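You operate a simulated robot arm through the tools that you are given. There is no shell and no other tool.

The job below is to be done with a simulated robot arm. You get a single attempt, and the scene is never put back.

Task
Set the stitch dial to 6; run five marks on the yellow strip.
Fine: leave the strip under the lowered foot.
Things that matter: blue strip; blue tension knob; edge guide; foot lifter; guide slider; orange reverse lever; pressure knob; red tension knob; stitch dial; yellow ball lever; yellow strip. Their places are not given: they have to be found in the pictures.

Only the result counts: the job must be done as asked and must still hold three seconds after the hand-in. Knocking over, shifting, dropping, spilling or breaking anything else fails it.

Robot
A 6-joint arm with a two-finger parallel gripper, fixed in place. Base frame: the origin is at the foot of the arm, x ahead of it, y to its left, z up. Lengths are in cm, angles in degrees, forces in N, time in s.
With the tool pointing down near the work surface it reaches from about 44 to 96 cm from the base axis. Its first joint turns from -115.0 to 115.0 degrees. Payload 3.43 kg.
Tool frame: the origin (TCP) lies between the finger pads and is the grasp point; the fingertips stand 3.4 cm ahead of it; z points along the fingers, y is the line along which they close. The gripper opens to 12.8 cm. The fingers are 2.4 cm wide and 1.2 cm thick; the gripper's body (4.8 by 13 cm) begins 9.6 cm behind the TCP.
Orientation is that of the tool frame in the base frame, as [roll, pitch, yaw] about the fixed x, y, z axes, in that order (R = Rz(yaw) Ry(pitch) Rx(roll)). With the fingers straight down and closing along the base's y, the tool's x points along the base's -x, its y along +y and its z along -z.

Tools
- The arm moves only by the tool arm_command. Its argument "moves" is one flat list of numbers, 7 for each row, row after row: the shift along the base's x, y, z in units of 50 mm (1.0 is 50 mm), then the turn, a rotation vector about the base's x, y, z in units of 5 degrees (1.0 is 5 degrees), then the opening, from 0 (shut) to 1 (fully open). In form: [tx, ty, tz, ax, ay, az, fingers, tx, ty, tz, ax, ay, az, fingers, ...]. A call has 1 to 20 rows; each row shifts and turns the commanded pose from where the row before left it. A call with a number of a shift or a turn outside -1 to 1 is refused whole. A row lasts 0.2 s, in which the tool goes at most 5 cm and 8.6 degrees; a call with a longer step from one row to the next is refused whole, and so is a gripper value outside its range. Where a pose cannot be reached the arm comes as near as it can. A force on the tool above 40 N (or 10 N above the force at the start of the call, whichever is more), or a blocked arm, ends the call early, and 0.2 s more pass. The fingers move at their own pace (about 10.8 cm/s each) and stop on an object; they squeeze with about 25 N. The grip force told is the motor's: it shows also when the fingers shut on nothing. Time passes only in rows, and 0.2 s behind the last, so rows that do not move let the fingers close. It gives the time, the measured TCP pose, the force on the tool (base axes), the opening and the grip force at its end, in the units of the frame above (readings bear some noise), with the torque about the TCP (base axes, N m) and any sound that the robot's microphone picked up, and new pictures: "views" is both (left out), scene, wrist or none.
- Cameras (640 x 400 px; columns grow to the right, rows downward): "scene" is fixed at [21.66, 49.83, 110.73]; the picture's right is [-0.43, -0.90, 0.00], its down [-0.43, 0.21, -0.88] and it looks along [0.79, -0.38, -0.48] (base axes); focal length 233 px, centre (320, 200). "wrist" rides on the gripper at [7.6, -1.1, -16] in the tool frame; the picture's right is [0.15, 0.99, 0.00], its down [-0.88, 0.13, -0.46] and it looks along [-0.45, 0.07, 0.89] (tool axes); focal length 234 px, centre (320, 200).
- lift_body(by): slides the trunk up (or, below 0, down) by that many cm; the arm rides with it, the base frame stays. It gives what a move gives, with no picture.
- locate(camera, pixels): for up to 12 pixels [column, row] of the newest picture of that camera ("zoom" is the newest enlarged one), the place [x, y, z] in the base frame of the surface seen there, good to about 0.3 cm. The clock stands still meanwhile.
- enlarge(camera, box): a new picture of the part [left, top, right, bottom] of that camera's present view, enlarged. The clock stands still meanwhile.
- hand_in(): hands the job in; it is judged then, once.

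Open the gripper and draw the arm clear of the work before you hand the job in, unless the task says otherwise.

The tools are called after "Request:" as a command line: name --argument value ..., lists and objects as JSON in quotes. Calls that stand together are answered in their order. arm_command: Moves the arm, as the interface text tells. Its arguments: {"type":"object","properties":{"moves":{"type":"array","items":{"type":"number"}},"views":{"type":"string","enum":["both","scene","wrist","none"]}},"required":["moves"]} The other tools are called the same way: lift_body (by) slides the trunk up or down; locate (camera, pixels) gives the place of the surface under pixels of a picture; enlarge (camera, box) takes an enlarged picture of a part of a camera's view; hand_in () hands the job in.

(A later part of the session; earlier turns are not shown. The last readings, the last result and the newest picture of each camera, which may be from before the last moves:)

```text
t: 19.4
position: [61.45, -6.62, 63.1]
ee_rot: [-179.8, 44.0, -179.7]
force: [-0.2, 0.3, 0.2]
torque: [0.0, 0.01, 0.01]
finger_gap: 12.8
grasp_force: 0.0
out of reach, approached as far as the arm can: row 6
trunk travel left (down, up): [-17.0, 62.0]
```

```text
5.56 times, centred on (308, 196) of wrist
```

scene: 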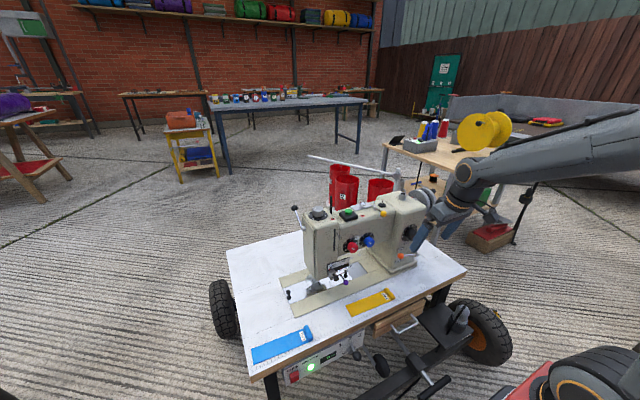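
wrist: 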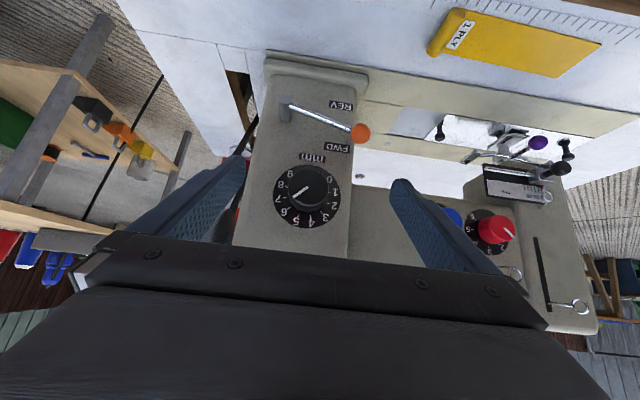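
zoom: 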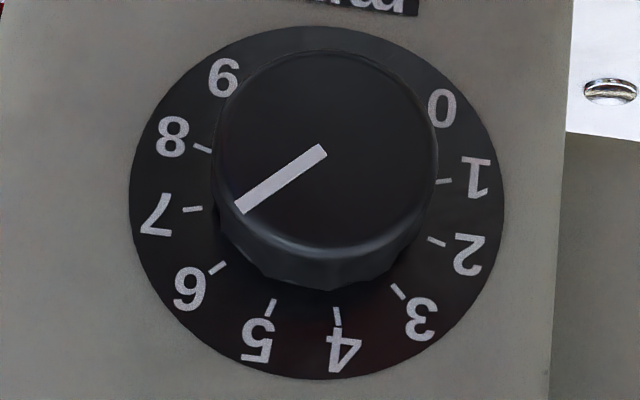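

The dial is on 6. Next is the strip: I'll zoom on the yellow strip and foot in the scene view to measure them.

Request:
enlarge --camera "scene" --box '[340, 284, 404, 324]'

Request:
locate --camera "zoom" --pixels '[[55, 222], [120, 325], [430, 78], [510, 155], [463, 42], [540, 130], [480, 80], [525, 110], [300, 180], [470, 55], [500, 85], [535, 118]]'

```text
10.00 times, centred on (372, 304) of scene
```

zoom: 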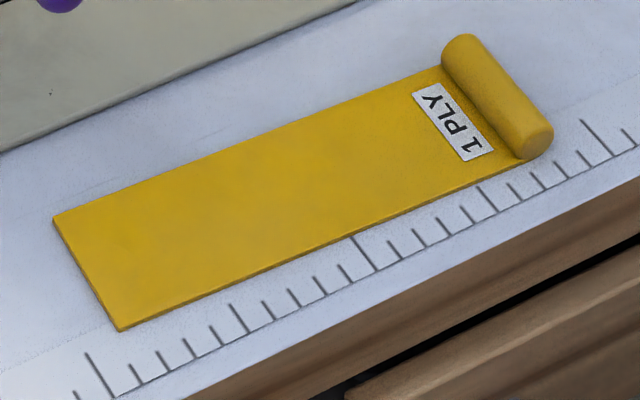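

```text
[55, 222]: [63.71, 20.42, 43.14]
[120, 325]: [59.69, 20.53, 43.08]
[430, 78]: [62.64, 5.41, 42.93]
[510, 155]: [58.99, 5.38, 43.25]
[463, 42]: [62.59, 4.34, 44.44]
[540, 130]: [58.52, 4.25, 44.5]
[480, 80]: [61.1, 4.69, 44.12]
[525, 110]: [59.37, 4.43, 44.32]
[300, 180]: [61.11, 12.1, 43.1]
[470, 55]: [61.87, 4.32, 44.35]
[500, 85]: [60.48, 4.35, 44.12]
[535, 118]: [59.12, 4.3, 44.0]
```

Strip roll sits at about (60.6, 4.4), z 42.9–44.4, with the strip running to y≈20.5, tilted ~3°. I'll back off, set the tool vertical above that area at z≈70, then turn it 90° so the fingers can pinch the roll by its two ends.

Request:
arm_command --moves '[-0.1, 0.1, 0.3, 0, 0.978, 0, 1, -0.1, 0.2, 0.3, 0, 0.978, 0, 1, -0.1, 0.27, 0.15, 0, 0.978, 0, 1, -0.1, 0.27, 0.15, 0, 0.978, 0, 1, -0.1, 0.27, 0.1, 0, 0.978, 0, 1, -0.1, 0.27, 0.1, 0, 0.978, 0, 1, -0.1, 0.27, 0.1, 0, 0.978, 0, 1, -0.1, 0.27, 0.1, 0, 0.978, 0, 1, -0.1, 0.27, 0.1, 0, 0.978, 0, 1, 0, 0, 0, 0, 0, 0, 1]' --views "none"

Request:
arm_command --moves '[0, 0, 0, 0, 0, 1, 1, 0, 0, 0, 0, 0, 1, 1, 0, 0, 0, 0, 0, 1, 1, 0, 0, 0, 0, 0, 1, 1, 0, 0, 0, 0, 0, 1, 1, 0, 0, 0, 0, 0, 1, 1, 0, 0, 0, 0, 0, 1, 1, 0, 0, 0, 0, 0, 1, 1, 0, 0, 0, 0, 0, 1, 1, 0, 0, 0, 0, 0, 1, 1, 0, 0, 0, 0, 0, 1, 1, 0, 0, 0, 0, 0, 1, 1, 0, 0, 0, 0, 0, 1, 1, 0, 0, 0, 0, 0, 1, 1, 0, 0, 0, 0, 0, 1, 1, 0, 0, 0, 0, 0, 1, 1, 0, 0, 0, 0, 0, 1, 1, 0, 0, 0, 0, 0, 1, 1]' --views "both"

```text
t: 21.6
position: [56.96, 4.32, 70.27]
ee_rot: [-179.7, 0.8, -180.0]
force: [-0.3, 0.2, -0.3]
torque: [0.03, 0.0, 0.02]
finger_gap: 12.8
grasp_force: 0.2
trunk travel left (down, up): [-17.0, 62.0]
```

```text
t: 25.4
position: [56.99, 4.38, 70.32]
ee_rot: [-179.8, 0.8, -89.9]
force: [-0.4, -0.1, 1.3]
torque: [0.0, 0.02, 0.01]
finger_gap: 12.8
grasp_force: 0.0
trunk travel left (down, up): [-17.0, 62.0]
```

scene: 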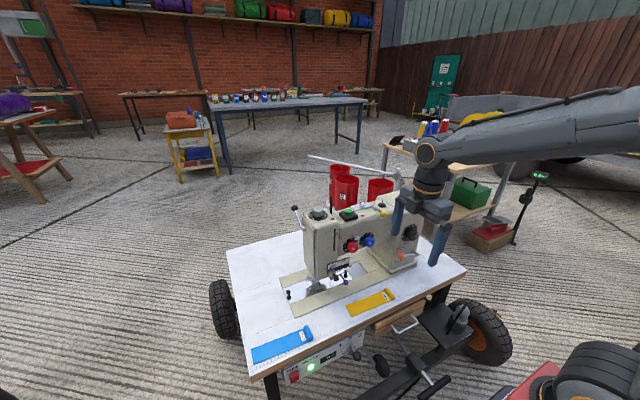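
wrist: 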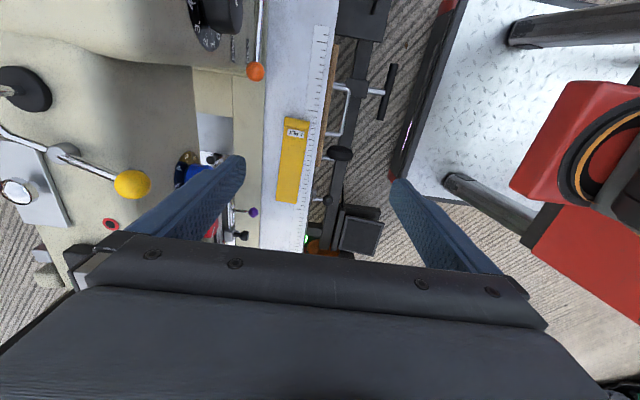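

The tool is vertical with fingers closing along x; the strip is at (293,160) and the yellow lever at (130,183) is visible. I'll zoom on both and measure the roll.

Request:
enlarge --camera "wrist" --box '[0, 100, 160, 200]'

Request:
enlarge --camera "wrist" --box '[250, 105, 346, 215]'

Request:
locate --camera "wrist" --pixels '[[284, 119], [309, 124], [283, 124], [308, 130], [276, 200], [299, 204], [296, 122], [130, 183], [70, 155], [15, 193], [255, 71], [253, 213]]'

```text
4.00 times, centred on (80, 150) of wrist
```

zoom: 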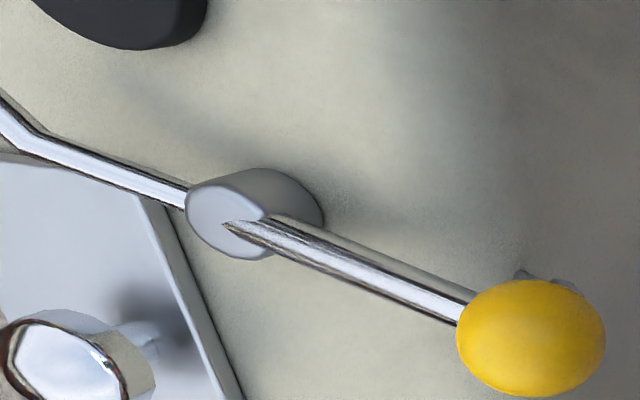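

```text
3.64 times, centred on (298, 160) of wrist
```

zoom: 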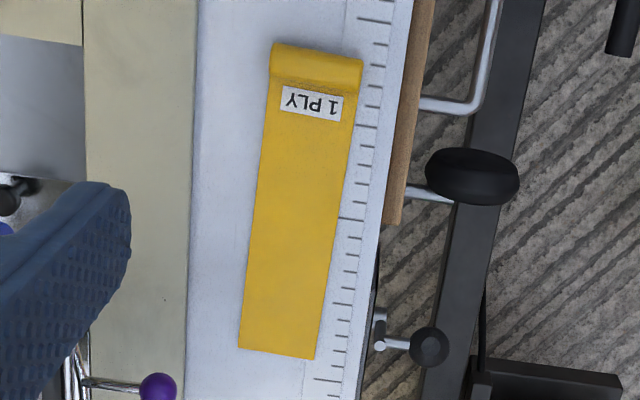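

```text
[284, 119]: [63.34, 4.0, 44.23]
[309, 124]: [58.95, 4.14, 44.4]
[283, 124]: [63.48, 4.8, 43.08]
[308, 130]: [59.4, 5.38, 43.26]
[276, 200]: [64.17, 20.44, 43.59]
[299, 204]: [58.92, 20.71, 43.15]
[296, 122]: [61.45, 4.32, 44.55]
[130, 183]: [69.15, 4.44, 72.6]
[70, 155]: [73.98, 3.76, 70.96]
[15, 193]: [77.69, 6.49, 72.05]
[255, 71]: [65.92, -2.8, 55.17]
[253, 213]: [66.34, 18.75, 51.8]
```

Roll ends are around x≈58.8 and 63.1 at y≈4.3, and the strip is parallel to the table edge. I'll descend to z≈52 over (60.9, 4.3) with 6.4 cm opening and check alignment.

Request:
arm_command --moves '[0.195, 0, -0.9, 0, 0, 0, 0.6, 0.195, 0, -0.9, 0, 0, 0, 0.5, 0.195, 0, -0.9, 0, 0, 0, 0.5, 0.195, 0, -0.9, 0, 0, 0, 0.5, 0, 0, 0, 0, 0, 0, 0.5]' --views "both"

Request:
enlarge --camera "scene" --box '[350, 240, 430, 310]'

Request:
enlarge --camera "wrist" --box '[240, 130, 400, 250]'

```text
t: 26.6
position: [60.57, 4.16, 52.32]
ee_rot: [-179.8, 0.9, -89.9]
force: [-0.7, -0.6, -0.7]
torque: [0.04, 0.04, 0.02]
finger_gap: 6.44
grasp_force: 0.1
trunk travel left (down, up): [-17.0, 62.0]
```

scene: 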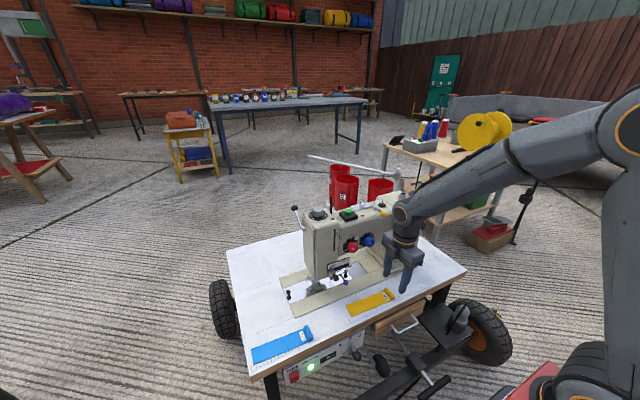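
wrist: 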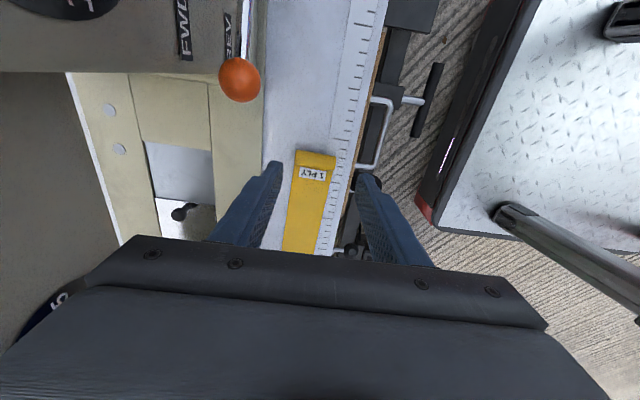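

```text
5.71 times, centred on (390, 275) of scene
```

zoom: 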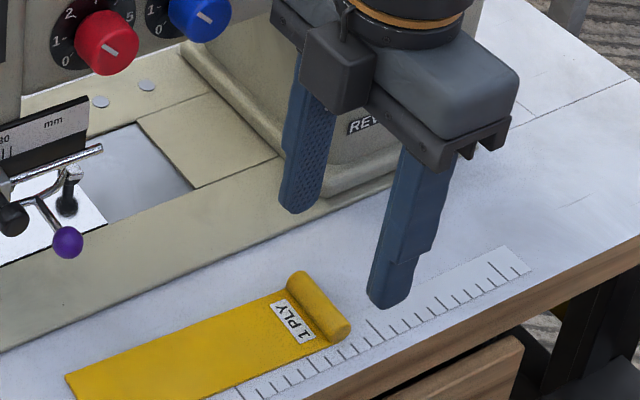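

```text
3.33 times, centred on (320, 190) of wrist
```

zoom: 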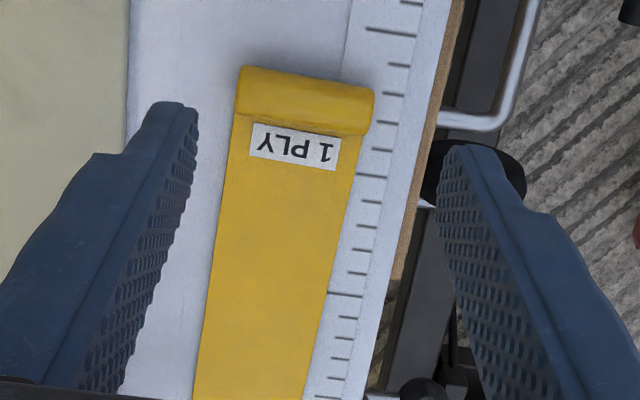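

I'll locate the roll ends from this closer wrist view to centre precisely.

Request:
locate --camera "zoom" --pixels '[[242, 95], [368, 112], [305, 100], [255, 75], [360, 90], [245, 110], [362, 130], [305, 118], [240, 135], [350, 150], [195, 390], [310, 390]]'

```text
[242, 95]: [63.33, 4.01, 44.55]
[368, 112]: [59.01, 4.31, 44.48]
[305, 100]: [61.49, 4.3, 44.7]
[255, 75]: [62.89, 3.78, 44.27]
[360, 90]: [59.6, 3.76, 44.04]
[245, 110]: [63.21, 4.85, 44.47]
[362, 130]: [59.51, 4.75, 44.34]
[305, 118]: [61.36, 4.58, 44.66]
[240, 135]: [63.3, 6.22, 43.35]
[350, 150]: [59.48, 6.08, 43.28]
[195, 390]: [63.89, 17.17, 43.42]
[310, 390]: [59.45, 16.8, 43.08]
```

Roll centre is about (61.1, 4.35), top z≈44.5. I shift +0.4 x, +0.2 y and descend to TCP z≈46.8 (tips at ~43.4).

Request:
arm_command --moves '[0.08, 0.04, -0.4, 0, 0, 0, 0.5, 0, 0, -0.4, 0, 0, 0, 0.5, 0, 0, -0.3, 0, 0, 0, 0.5, 0, 0, 0, 0, 0, 0, 0.5]' --views "both"

Request:
enlarge --camera "scene" --box '[350, 260, 414, 310]'

Request:
enlarge --camera "wrist" --box '[240, 130, 400, 250]'

```text
t: 27.6
position: [61.3, 4.42, 46.75]
ee_rot: [-179.8, 0.9, -89.9]
force: [0.6, 0.1, 0.7]
torque: [0.01, 0.01, 0.02]
finger_gap: 6.38
grasp_force: 0.1
trunk travel left (down, up): [-17.0, 62.0]
```

scene: 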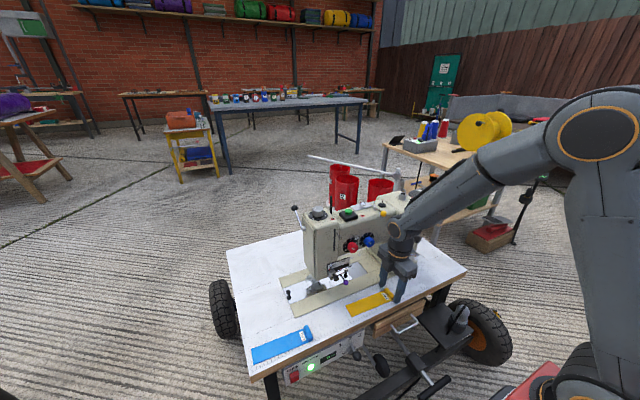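
wrist: 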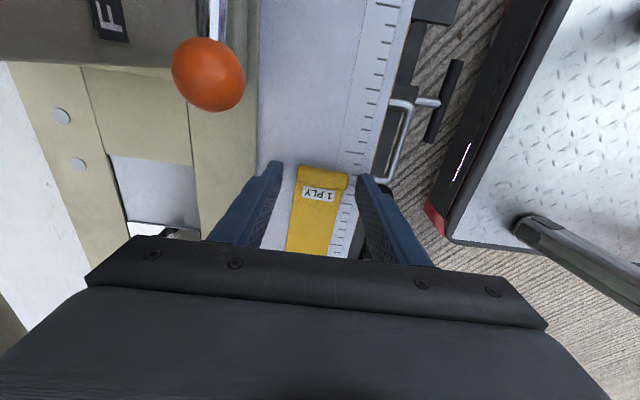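

```text
8.00 times, centred on (382, 285) of scene
```

zoom: 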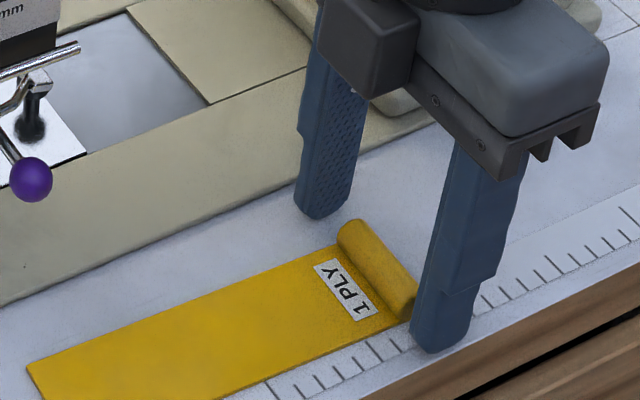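

```text
3.33 times, centred on (320, 190) of wrist
```

zoom: 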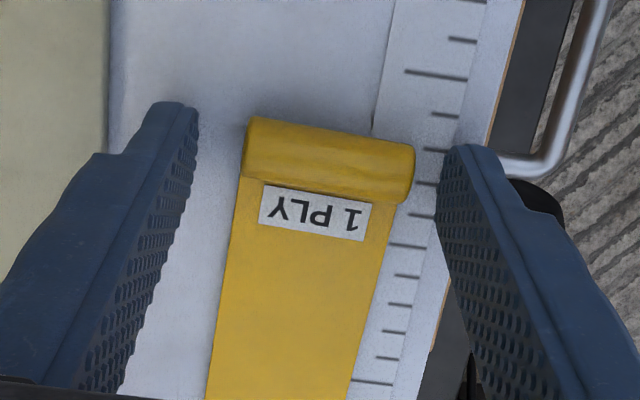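

The fingers straddle the roll; it is about 0.25 cm nearer the front finger, so I shift -0.25 cm in x and close gently.

Request:
arm_command --moves '[-0.05, 0, 0, 0, 0, 0, 0.5, 0, 0, 0, 0, 0, 0, 0.4, 0, 0, 0, 0, 0, 0, 0.35, 0, 0, 0, 0, 0, 0, 0.3, 0, 0, 0, 0, 0, 0, 0.2]' --views "both"

Request:
enlarge --camera "scene" --box '[350, 260, 414, 310]'

Request:
enlarge --camera "wrist" --box '[240, 130, 400, 250]'

```text
t: 28.8
position: [61.04, 4.53, 46.89]
ee_rot: [-179.8, 0.9, -89.9]
force: [0.0, -0.6, -0.3]
torque: [0.03, 0.02, -0.02]
finger_gap: 4.31
grasp_force: 24.8
trunk travel left (down, up): [-17.0, 62.0]
```

scene: 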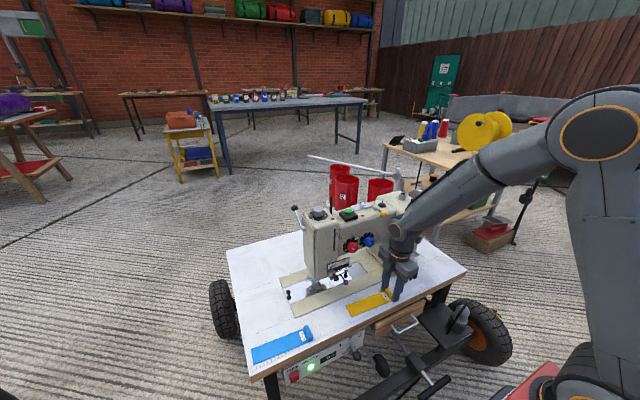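
wrist: 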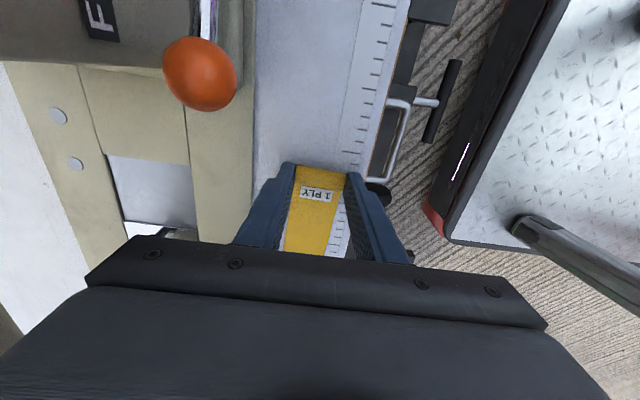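

```text
8.00 times, centred on (382, 285) of scene
```

zoom: 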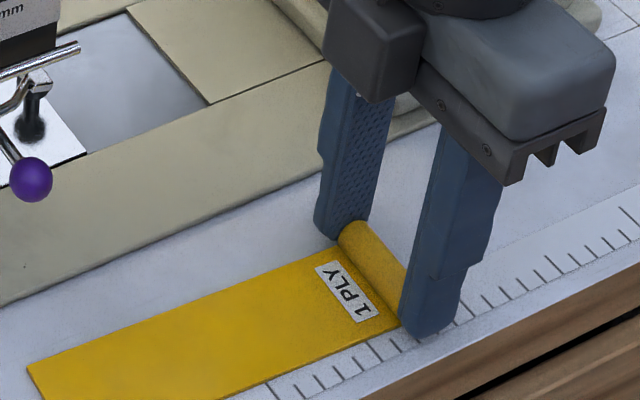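

```text
3.33 times, centred on (320, 190) of wrist
```

zoom: 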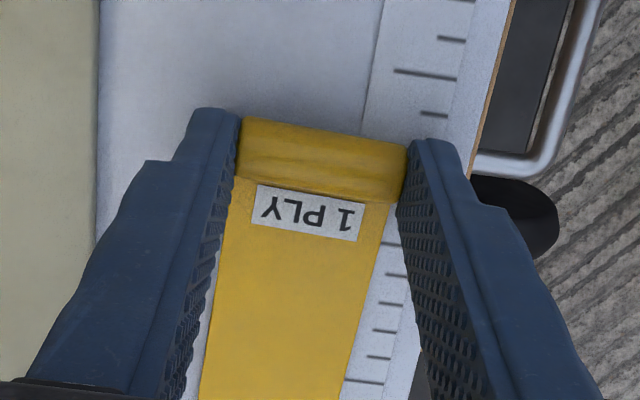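

Gripped at 4.31 cm with 25 N. I lift 4 cm straight up and check the strip hangs level.

Request:
arm_command --moves '[0, 0, 0.2, 0, 0, 0, 0.2, 0, 0, 0.3, 0, 0, 0, 0.2, 0, 0, 0.3, 0, 0, 0, 0.2, 0, 0, 0, 0, 0, 0, 0.2]' --views "both"

Request:
enlarge --camera "scene" --box '[330, 240, 426, 320]'

```text
t: 29.8
position: [61.08, 4.54, 50.69]
ee_rot: [-179.8, 1.0, -90.0]
force: [-0.1, 0.6, -0.1]
torque: [-0.03, 0.01, -0.04]
finger_gap: 4.28
grasp_force: 24.9
trunk travel left (down, up): [-17.0, 62.0]
```

scene: 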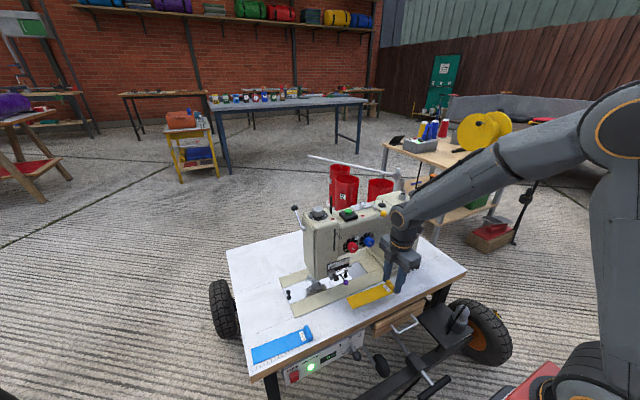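
wrist: 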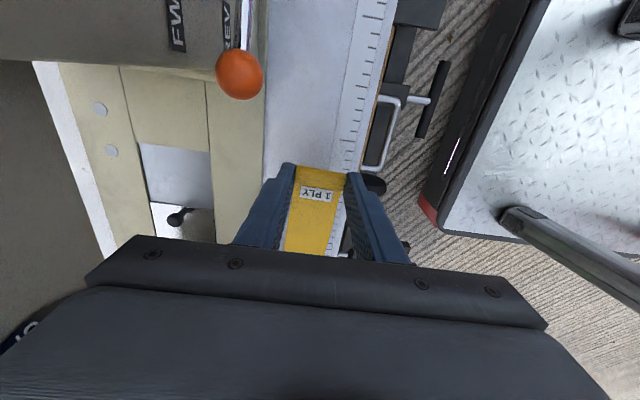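

```text
5.00 times, centred on (378, 280) of scene
```

zoom: 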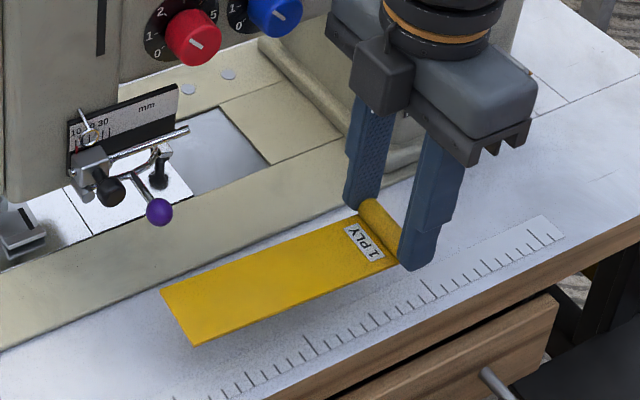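

The strip hangs from the gripper and looks level. I check heights at its tip and tab.

Request:
locate --camera "zoom" --pixels '[[172, 292], [200, 335], [185, 312], [260, 280], [340, 250], [330, 270], [385, 225], [395, 260]]'

```text
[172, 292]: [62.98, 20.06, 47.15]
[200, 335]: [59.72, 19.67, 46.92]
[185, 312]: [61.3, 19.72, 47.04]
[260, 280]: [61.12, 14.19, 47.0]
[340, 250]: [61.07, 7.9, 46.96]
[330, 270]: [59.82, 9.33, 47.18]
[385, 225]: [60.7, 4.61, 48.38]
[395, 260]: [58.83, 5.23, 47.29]
```

It is level at z≈47. I carry it back to (50, 14) and swing it -90° about z so it points toward the machine (+x).

Request:
arm_command --moves '[-0.55, 0.475, 0, 0, 0, 0, 0.2, -0.55, 0.475, 0, 0, 0, 0, 0.2, -0.55, 0.475, 0, 0, 0, 0, 0.2, -0.55, 0.475, 0, 0, 0, 0, 0.2, 0, 0, 0, 0, 0, 0, 0.2]' --views "none"

Request:
arm_command --moves '[0, 0, 0, 0, 0, -1, 0.2, 0, 0, 0, 0, 0, -1, 0.2, 0, 0, 0, 0, 0, -1, 0.2, 0, 0, 0, 0, 0, -1, 0.2, 0, 0, 0, 0, 0, -1, 0.2, 0, 0, 0, 0, 0, -1, 0.2, 0, 0, 0, 0, 0, -1, 0.2, 0, 0, 0, 0, 0, -1, 0.2, 0, 0, 0, 0, 0, -1, 0.2, 0, 0, 0, 0, 0, -1, 0.2, 0, 0, 0, 0, 0, -1, 0.2, 0, 0, 0, 0, 0, -1, 0.2, 0, 0, 0, 0, 0, -1, 0.2, 0, 0, 0, 0, 0, -1, 0.2, 0, 0, 0, 0, 0, -1, 0.2, 0, 0, 0, 0, 0, -1, 0.2, 0, 0, 0, 0, 0, -1, 0.2, 0, 0, 0, 0, 0, -1, 0.2, 0, 0, 0, 0, 0, 0, 0.2]' --views "both"

```text
t: 31.0
position: [49.98, 13.89, 50.8]
ee_rot: [-179.8, 1.0, -90.0]
force: [-1.0, -0.2, -0.7]
torque: [-0.03, 0.01, -0.01]
finger_gap: 4.3
grasp_force: 24.6
trunk travel left (down, up): [-17.0, 62.0]
```

```text
t: 35.0
position: [50.03, 14.04, 50.78]
ee_rot: [-179.8, 0.9, -179.9]
force: [-0.4, 0.6, -0.3]
torque: [0.0, 0.0, 0.02]
finger_gap: 4.3
grasp_force: 25.1
trunk travel left (down, up): [-17.0, 62.0]
```

scene: 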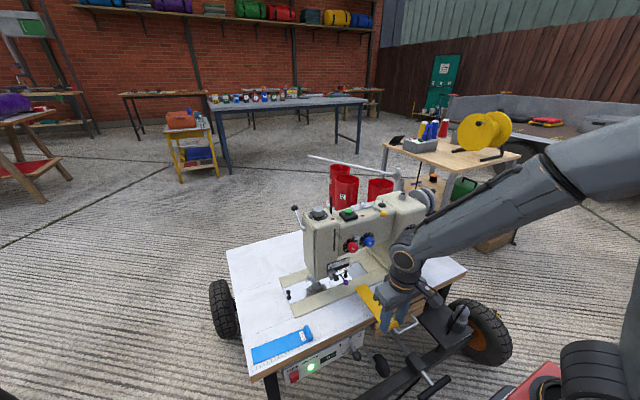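
wrist: 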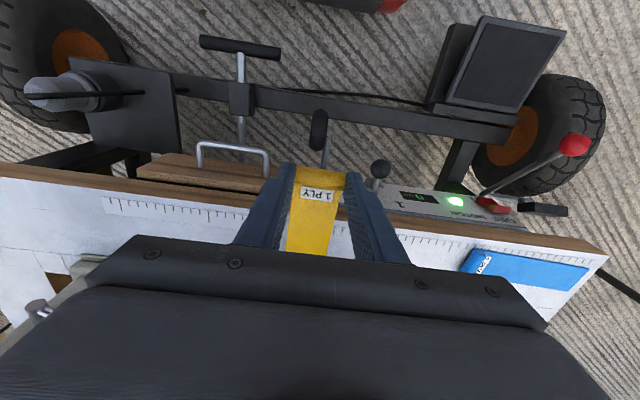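

The strip now points at the machine. I move to (54, 24.6) with its underside ~1 cm above the bed so the tip stops ~3 cm short of the foot toe (x≈73.5), then check in the scene view.

Request:
arm_command --moves '[0.267, 0.7, -0.15, 0, 0, 0, 0.2, 0.267, 0.7, -0.15, 0, 0, 0, 0.2, 0.267, 0.7, -0.15, 0, 0, 0, 0.2, 0, 0, 0, 0, 0, 0, 0.2]' --views "both"

Request:
enlarge --camera "scene" --box '[290, 250, 410, 330]'

```text
t: 36.0
position: [54.15, 24.68, 48.45]
ee_rot: [-179.7, 0.9, -179.9]
force: [0.6, -0.4, -0.2]
torque: [0.0, 0.0, 0.02]
finger_gap: 4.27
grasp_force: 24.8
trunk travel left (down, up): [-17.0, 62.0]
```

scene: 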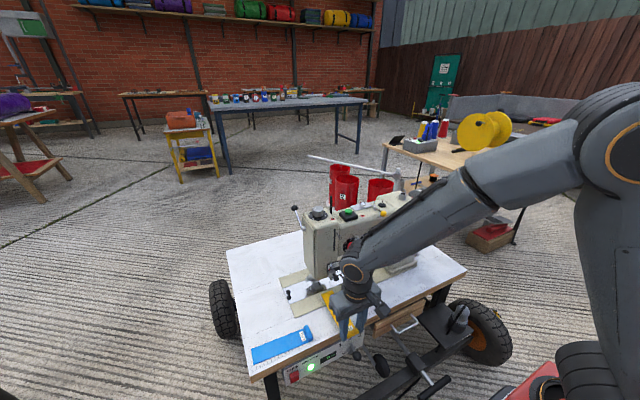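
wrist: 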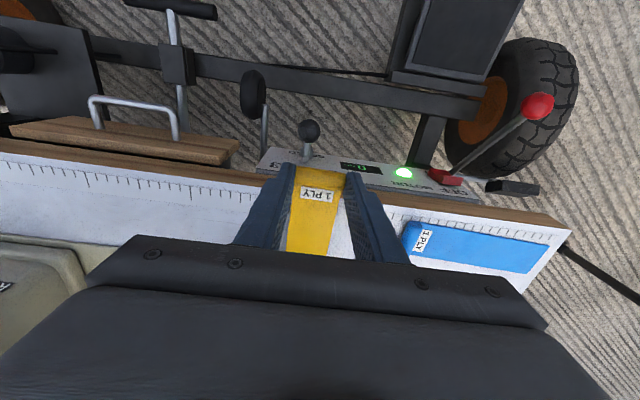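

```text
5.00 times, centred on (350, 290) of scene
```

zoom: 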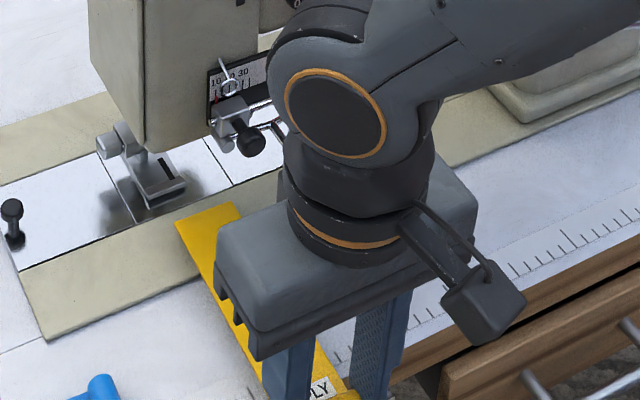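

The scene zoom shows the strip tip at (178,220)–(238,203), with the foot at (155,175). I locate both to align in y and height.

Request:
locate --camera "zoom" --pixels '[[180, 222], [234, 206], [208, 214], [215, 255], [150, 203], [183, 184], [152, 200], [163, 170], [135, 180], [225, 180], [110, 240], [240, 290]]'

Request:
enlarge --camera "scene" --box '[305, 265, 353, 305]'

```text
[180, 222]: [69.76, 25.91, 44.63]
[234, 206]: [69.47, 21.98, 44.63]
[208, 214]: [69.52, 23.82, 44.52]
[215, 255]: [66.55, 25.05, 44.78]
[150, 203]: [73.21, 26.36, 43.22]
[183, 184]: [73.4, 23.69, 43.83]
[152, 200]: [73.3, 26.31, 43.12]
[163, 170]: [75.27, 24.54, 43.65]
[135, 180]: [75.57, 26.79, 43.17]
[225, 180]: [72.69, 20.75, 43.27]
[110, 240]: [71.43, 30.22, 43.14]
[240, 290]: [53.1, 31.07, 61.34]
```

```text
10.00 times, centred on (329, 285) of scene
```

zoom: 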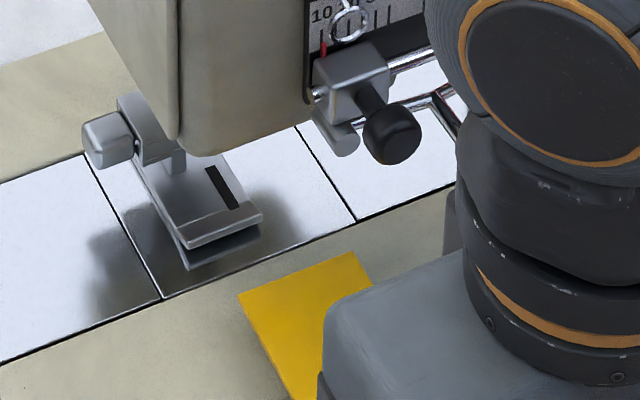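

The strip is parallel to the plate seam but its centre (y≈24.0) lies right of the needle slot (y≈24.5). I shift +0.6 in y, forward 2.4 cm, and lower ~1.1 cm to just above the plate, stopping short of the toe.

Request:
arm_command --moves '[0, 0.12, 0, 0, 0, 0, 0.2, 0.25, 0, 0, 0, 0, 0, 0.2, 0.23, 0, 0, 0, 0, 0, 0.2, 0, 0, -0.11, 0, 0, 0, 0.2, 0, 0, -0.11, 0, 0, 0, 0.2, 0, 0, 0, 0, 0, 0, 0.2]' --views "both"

Request:
enlarge --camera "scene" --box '[305, 265, 353, 305]'

```text
t: 37.4
position: [56.45, 25.15, 47.27]
ee_rot: [-179.8, 0.9, -179.9]
force: [-0.2, 0.5, -1.2]
torque: [0.0, 0.02, 0.02]
finger_gap: 4.29
grasp_force: 25.1
trunk travel left (down, up): [-17.0, 62.0]
```

scene: 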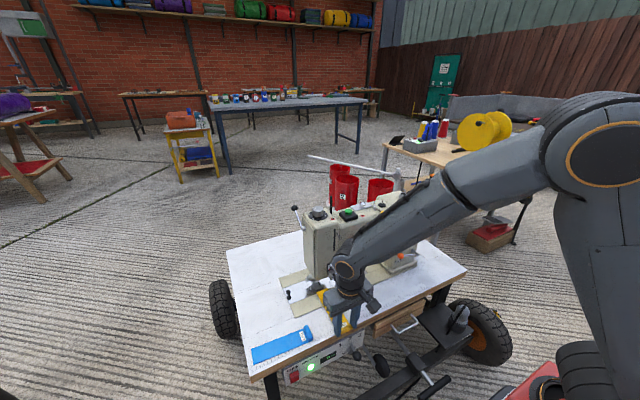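
wrist: 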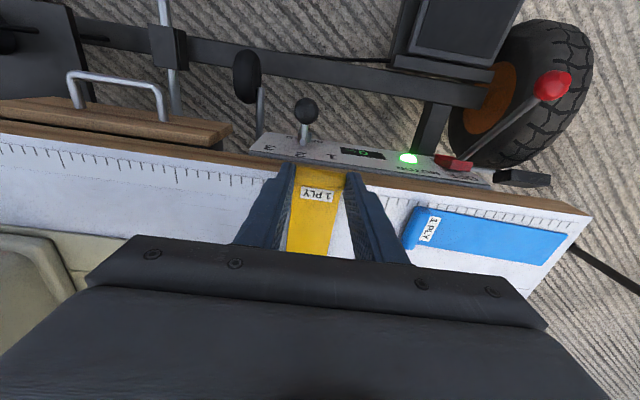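

```text
10.00 times, centred on (329, 285) of scene
```

zoom: 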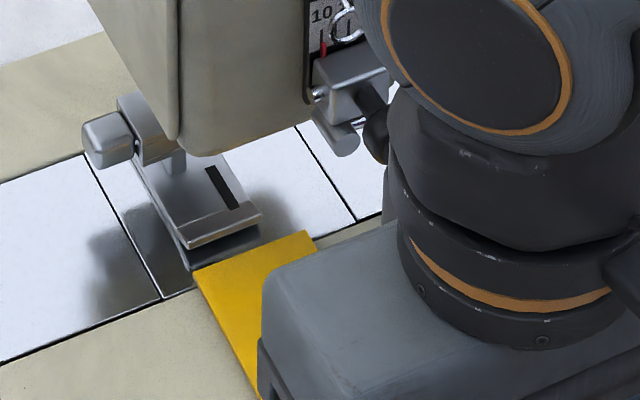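

The tip is on the plate just short of the toe, covering the foot's width. I lower a hair to feel contact with the plate.

Request:
arm_command --moves '[0, 0, -0.02, 0, 0, 0, 0.2, 0, 0, 0, 0, 0, 0, 0.2]' --views "none"

Request:
enlarge --camera "scene" --box '[308, 272, 340, 298]'

```text
t: 38.0
position: [56.56, 25.02, 47.23]
ee_rot: [-179.7, 0.9, -179.9]
force: [0.5, -0.1, -0.6]
torque: [0.0, 0.01, 0.02]
finger_gap: 4.29
grasp_force: 24.9
trunk travel left (down, up): [-17.0, 62.0]
```

```text
15.38 times, centred on (324, 285) of scene
```

zoom: 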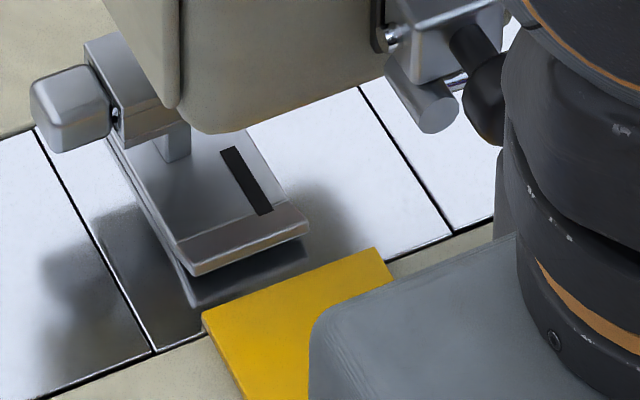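

The strip is still a millimetre or so above the plate. I lower in 1 mm steps, watching force.

Request:
arm_command --moves '[0, 0, -0.02, 0, 0, 0, 0.2, 0, 0, 0, 0, 0, 0, 0.2]' --views "none"

Request:
arm_command --moves '[0, 0, -0.02, 0, 0, 0, 0.2, 0, 0, 0, 0, 0, 0, 0.2]' --views "scene"

Request:
enlarge --camera "scene" --box '[308, 272, 340, 298]'

```text
t: 38.6
position: [56.53, 25.15, 47.14]
ee_rot: [-179.8, 1.1, -179.9]
force: [-0.2, 0.6, 6.1]
torque: [0.02, -0.69, 0.02]
finger_gap: 4.27
grasp_force: 25.4
trunk travel left (down, up): [-17.0, 62.0]
```

```text
t: 39.2
position: [56.5, 25.1, 46.95]
ee_rot: [-179.8, 0.9, -179.9]
force: [-0.2, 0.3, 6.0]
torque: [-0.03, -0.63, -0.07]
finger_gap: 4.29
grasp_force: 25.3
trunk travel left (down, up): [-17.0, 62.0]
```

scene: 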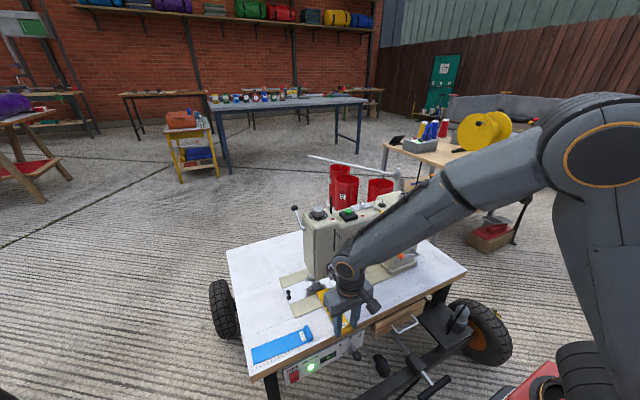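

```text
15.38 times, centred on (324, 285) of scene
```

zoom: 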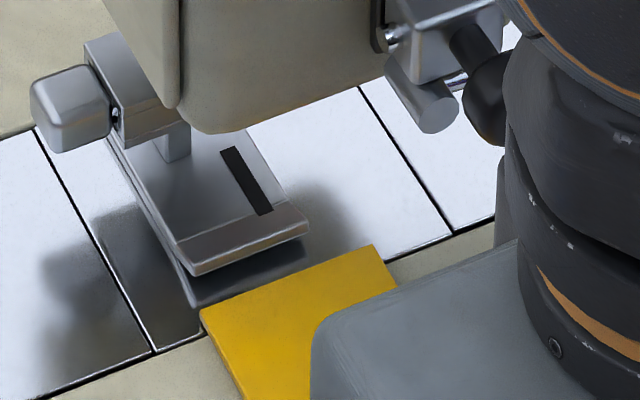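

Contact came at TCP z≈47.14 (6 N); the last step only pivoted the strip slightly in the grip. I raise 0.2 cm and tip the tool 1° so the leading edge rides down on the plate.

Request:
arm_command --moves '[0, 0, 0.04, 0, 0, 0, 0.2, 0, 0, 0.02, 0, 0.2, 0, 0.2, 0, 0, 0, 0, 0, 0, 0.2]' --views "scene"

Request:
enlarge --camera "scene" --box '[308, 272, 340, 298]'

```text
t: 40.0
position: [56.62, 25.18, 47.39]
ee_rot: [-179.8, -0.1, -179.8]
force: [0.4, -0.6, -0.2]
torque: [-0.04, 0.06, 0.0]
finger_gap: 4.28
grasp_force: 25.2
trunk travel left (down, up): [-17.0, 62.0]
```

scene: 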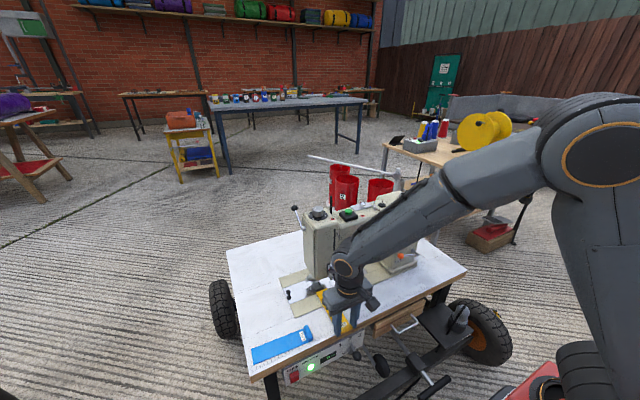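

```text
15.38 times, centred on (324, 285) of scene
```

zoom: 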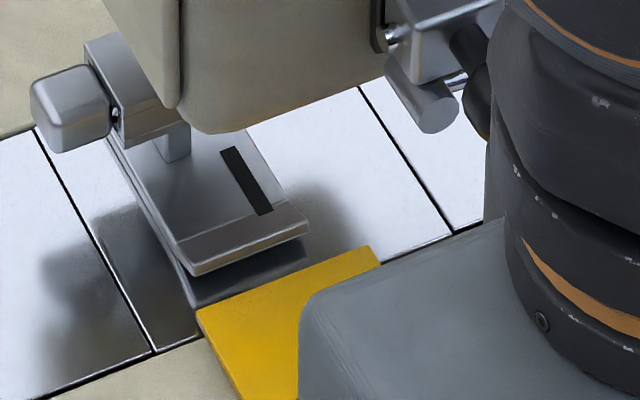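

No contact now (torque ≈0). I lower 1 mm at a time to bring just the tip onto the plate.

Request:
arm_command --moves '[0, 0, -0.02, 0, 0, 0, 0.2, 0, 0, 0, 0, 0, 0, 0.2]' --views "none"

Request:
arm_command --moves '[0, 0, -0.02, 0, 0, 0, 0.2, 0, 0, 0, 0, 0, 0, 0.2]' --views "none"

```text
t: 40.6
position: [56.6, 25.12, 47.21]
ee_rot: [-179.8, -0.2, -180.0]
force: [-0.6, -0.2, -0.4]
torque: [0.02, 0.01, -0.01]
finger_gap: 4.28
grasp_force: 24.8
trunk travel left (down, up): [-17.0, 62.0]
```

```text
t: 41.2
position: [56.48, 25.08, 47.2]
ee_rot: [-179.8, -0.1, -180.0]
force: [0.1, -1.5, 7.1]
torque: [0.0, -0.71, 0.03]
finger_gap: 4.3
grasp_force: 24.3
trunk travel left (down, up): [-17.0, 62.0]
```

Contact torque implies the touching point is ~10 cm ahead of the TCP (x≈67), not the tip. I check the bed's front edge location and heights.

Request:
enlarge --camera "scene" --box '[275, 270, 371, 335]'

Request:
locate --camera "zoom" --pixels '[[100, 300], [120, 315], [200, 330], [215, 350], [270, 290], [300, 340], [250, 240], [180, 250], [320, 210], [330, 380], [285, 310], [255, 262]]'

```text
6.15 times, centred on (323, 302) of scene
```

zoom: 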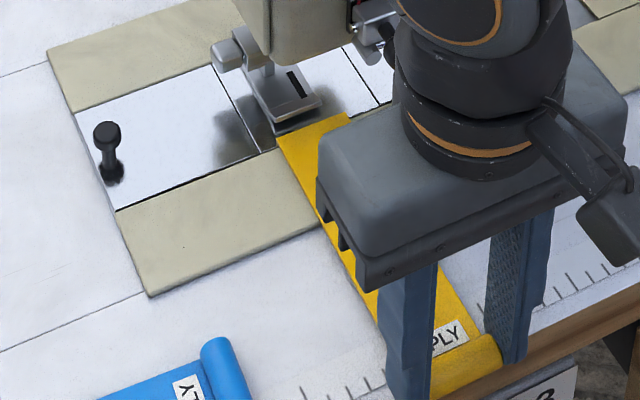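

```text
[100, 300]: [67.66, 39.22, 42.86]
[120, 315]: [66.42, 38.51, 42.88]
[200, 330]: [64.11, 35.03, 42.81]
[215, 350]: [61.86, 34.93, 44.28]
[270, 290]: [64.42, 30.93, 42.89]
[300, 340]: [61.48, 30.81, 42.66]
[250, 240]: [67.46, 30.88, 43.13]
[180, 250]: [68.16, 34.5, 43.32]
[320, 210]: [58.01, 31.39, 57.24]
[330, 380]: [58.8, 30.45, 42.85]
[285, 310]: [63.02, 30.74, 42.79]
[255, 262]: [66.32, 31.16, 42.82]
```

The bed front edge is at x≈66.6 and ~0.3 cm above the table, so the strip rests on that edge essentially flat. I raise 1.5 mm and tip another 0.7° so the tip leads low.

Request:
arm_command --moves '[0, 0, 0.04, 0, 0, 0, 0.2, 0, 0, 0, 0, 0.2, 0, 0.2, 0, 0, 0, 0, 0, 0, 0.2]' --views "scene"

Request:
enlarge --camera "scene" --box '[308, 272, 340, 298]'

```text
t: 42.0
position: [56.5, 25.07, 47.33]
ee_rot: [-179.8, -1.1, -180.0]
force: [-0.5, -0.9, 4.2]
torque: [0.02, -0.67, -0.08]
finger_gap: 4.29
grasp_force: 25.0
trunk travel left (down, up): [-17.0, 62.0]
```

scene: 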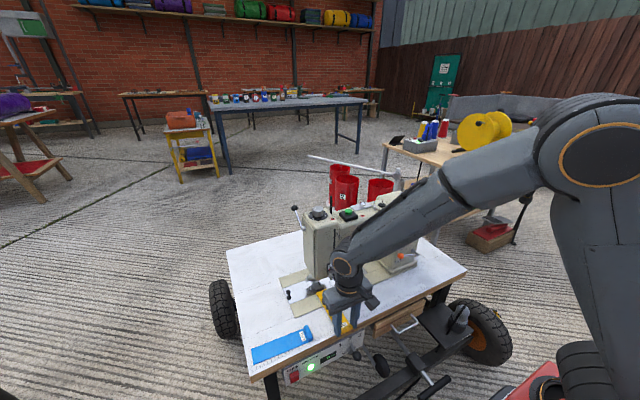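

```text
15.38 times, centred on (324, 285) of scene
```

zoom: 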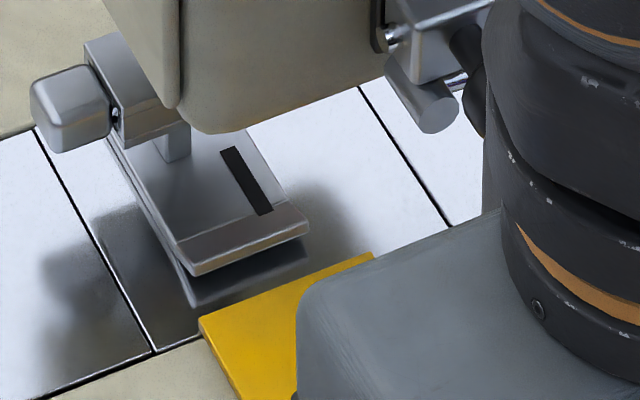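

Now the contact is at the tip (4 N at 16 cm). I push forward 1.5 cm gently and watch the x force.

Request:
arm_command --moves '[0.06, 0, 0, 0, 0, 0, 0.2, 0.06, 0, 0, 0, 0, 0, 0.2, 0.06, 0, 0, 0, 0, 0, 0.2, 0.06, 0, 0, 0, 0, 0, 0.2, 0.06, 0, 0, 0, 0, 0, 0.2]' --views "scene"

Request:
enlarge --camera "scene" --box '[308, 272, 340, 298]'

```text
t: 43.2
position: [57.81, 25.26, 47.28]
ee_rot: [-179.8, -1.1, -179.7]
force: [-4.8, 1.6, 2.5]
torque: [-0.01, -0.11, 0.1]
finger_gap: 4.28
grasp_force: 25.1
trunk travel left (down, up): [-17.0, 62.0]
```

scene: 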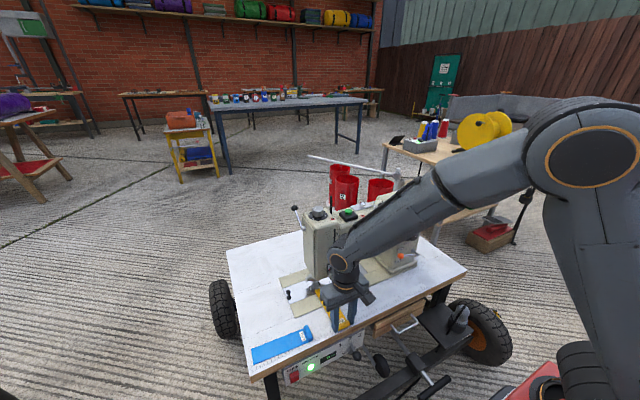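

```text
15.38 times, centred on (324, 285) of scene
```

zoom: 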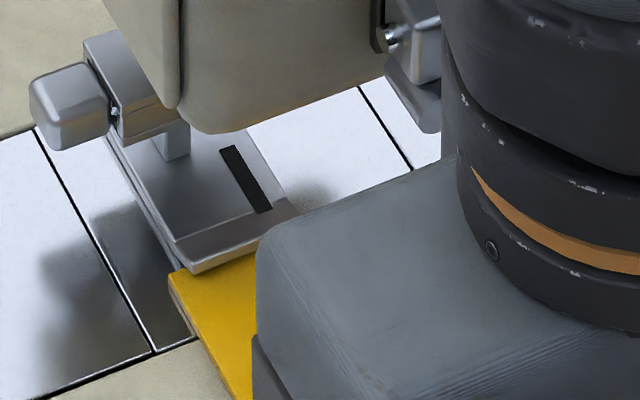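

The tip's front edge now lies ~0.35 cm beneath the toe with only ~5 N resistance. I keep pushing in 0.3 cm rows and check again.

Request:
arm_command --moves '[0.06, 0, 0, 0, 0, 0, 0.2, 0.06, 0, 0, 0, 0, 0, 0.2, 0.06, 0, 0, 0, 0, 0, 0.2]' --views "scene"

Request:
enlarge --camera "scene" --box '[308, 272, 340, 298]'

```text
t: 44.0
position: [58.7, 25.12, 47.31]
ee_rot: [-179.7, -1.2, -179.9]
force: [-11.8, 0.0, -0.8]
torque: [0.01, 0.56, 0.1]
finger_gap: 4.29
grasp_force: 24.8
trunk travel left (down, up): [-17.0, 62.0]
```

scene: 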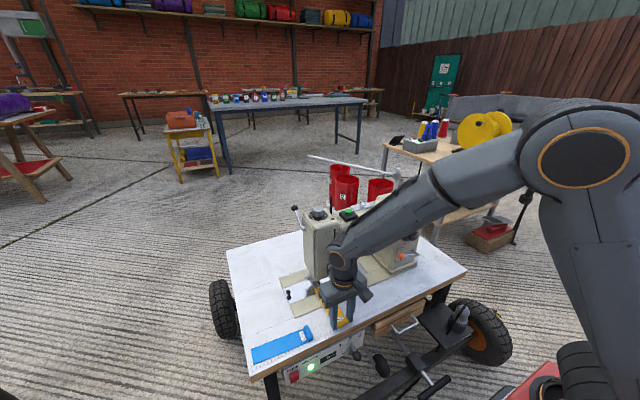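

```text
15.38 times, centred on (324, 285) of scene
```

zoom: 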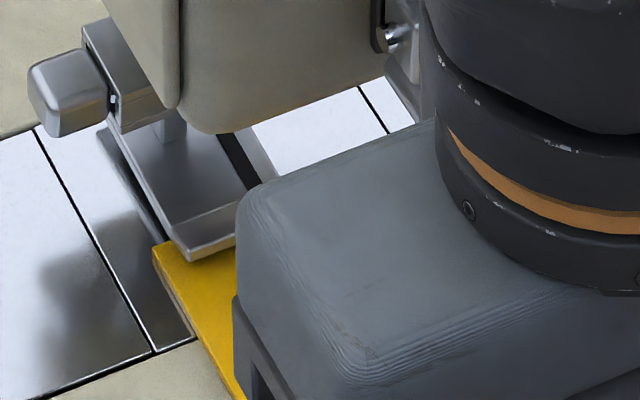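

The foot itself has risen ~13 px in the zoom as the strip wedges in, so it is spring-loaded and not fully lifted. I back the strip out 1.8 cm and check that the foot settles back.

Request:
arm_command --moves '[-0.1, 0, 0, 0, 0, 0, 0.2, -0.1, 0, 0, 0, 0, 0, 0.2, -0.1, 0, 0, 0, 0, 0, 0.2, -0.1, 0, 0, 0, 0, 0, 0.2, -0.1, 0, 0, 0, 0, 0, 0.2, 0, 0, 0, 0, 0, 0, 0.2]' --views "scene"

Request:
enlarge --camera "scene" --box '[308, 272, 340, 298]'

Request:
enlarge --camera "scene" --box '[280, 195, 328, 235]'

```text
t: 45.4
position: [56.42, 25.26, 47.34]
ee_rot: [-179.8, -1.1, -179.9]
force: [1.0, -0.7, 2.2]
torque: [0.09, -0.56, 0.01]
finger_gap: 4.28
grasp_force: 25.4
trunk travel left (down, up): [-17.0, 62.0]
```

scene: 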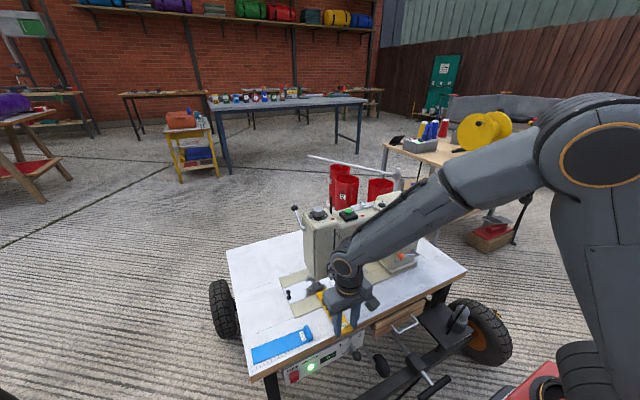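

```text
15.38 times, centred on (324, 285) of scene
```

zoom: 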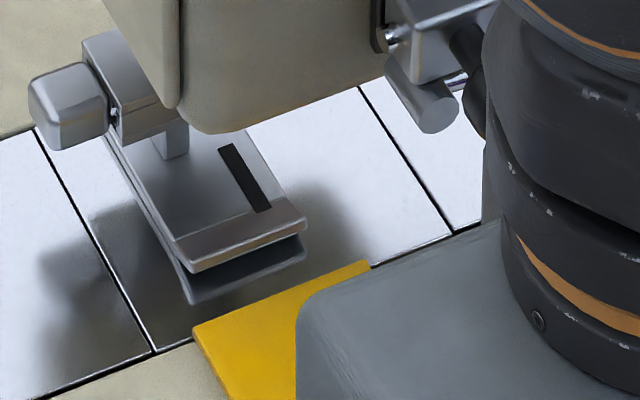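

```text
10.00 times, centred on (304, 215) of scene
```

zoom: 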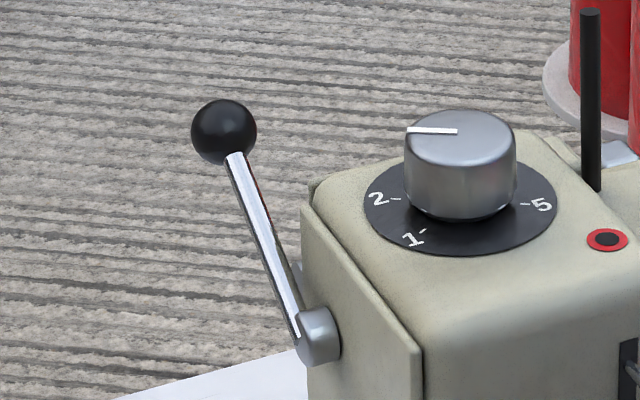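

The foot came back down to its place. To give it real clearance I'll first lay the strip aside just left of the foot (y≈32), then work the lifter; I raise 2 cm, shift +y, then forward.

Request:
arm_command --moves '[-0.06, 0, 0.1, 0, 0, 0, 0.2, 0, 0, 0.3, 0, 0, 0, 0.2, 0, 0.34, 0, 0, 0, 0, 0.2, 0, 0.34, 0, 0, 0, 0, 0.2, 0, 0.34, 0, 0, 0, 0, 0.2, 0, 0.34, 0, 0, 0, 0, 0.2, 0.2, 0, 0, 0, 0, 0, 0.2, 0.2, 0, 0, 0, 0, 0, 0.2, 0.2, 0, 0, 0, 0, 0, 0.2, 0, 0, 0, 0, 0, 0, 0.2]' --views "scene"

Request:
enlarge --camera "scene" --box '[270, 250, 366, 330]'

```text
t: 47.6
position: [59.16, 31.82, 49.16]
ee_rot: [-179.8, -1.1, -179.9]
force: [-0.7, 0.2, -0.9]
torque: [0.02, 0.01, 0.01]
finger_gap: 4.29
grasp_force: 24.7
trunk travel left (down, up): [-17.0, 62.0]
```

scene: 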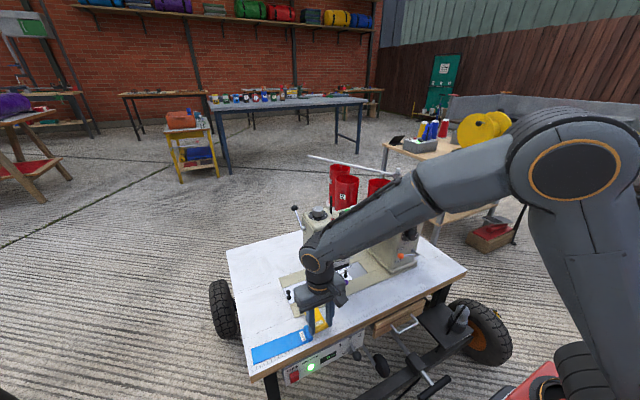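

```text
5.00 times, centred on (318, 290) of scene
```

zoom: 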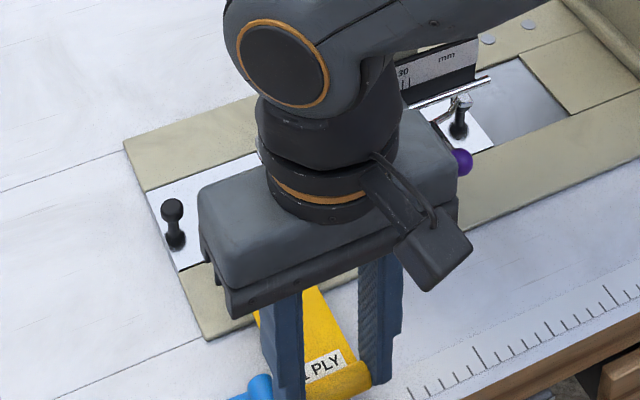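

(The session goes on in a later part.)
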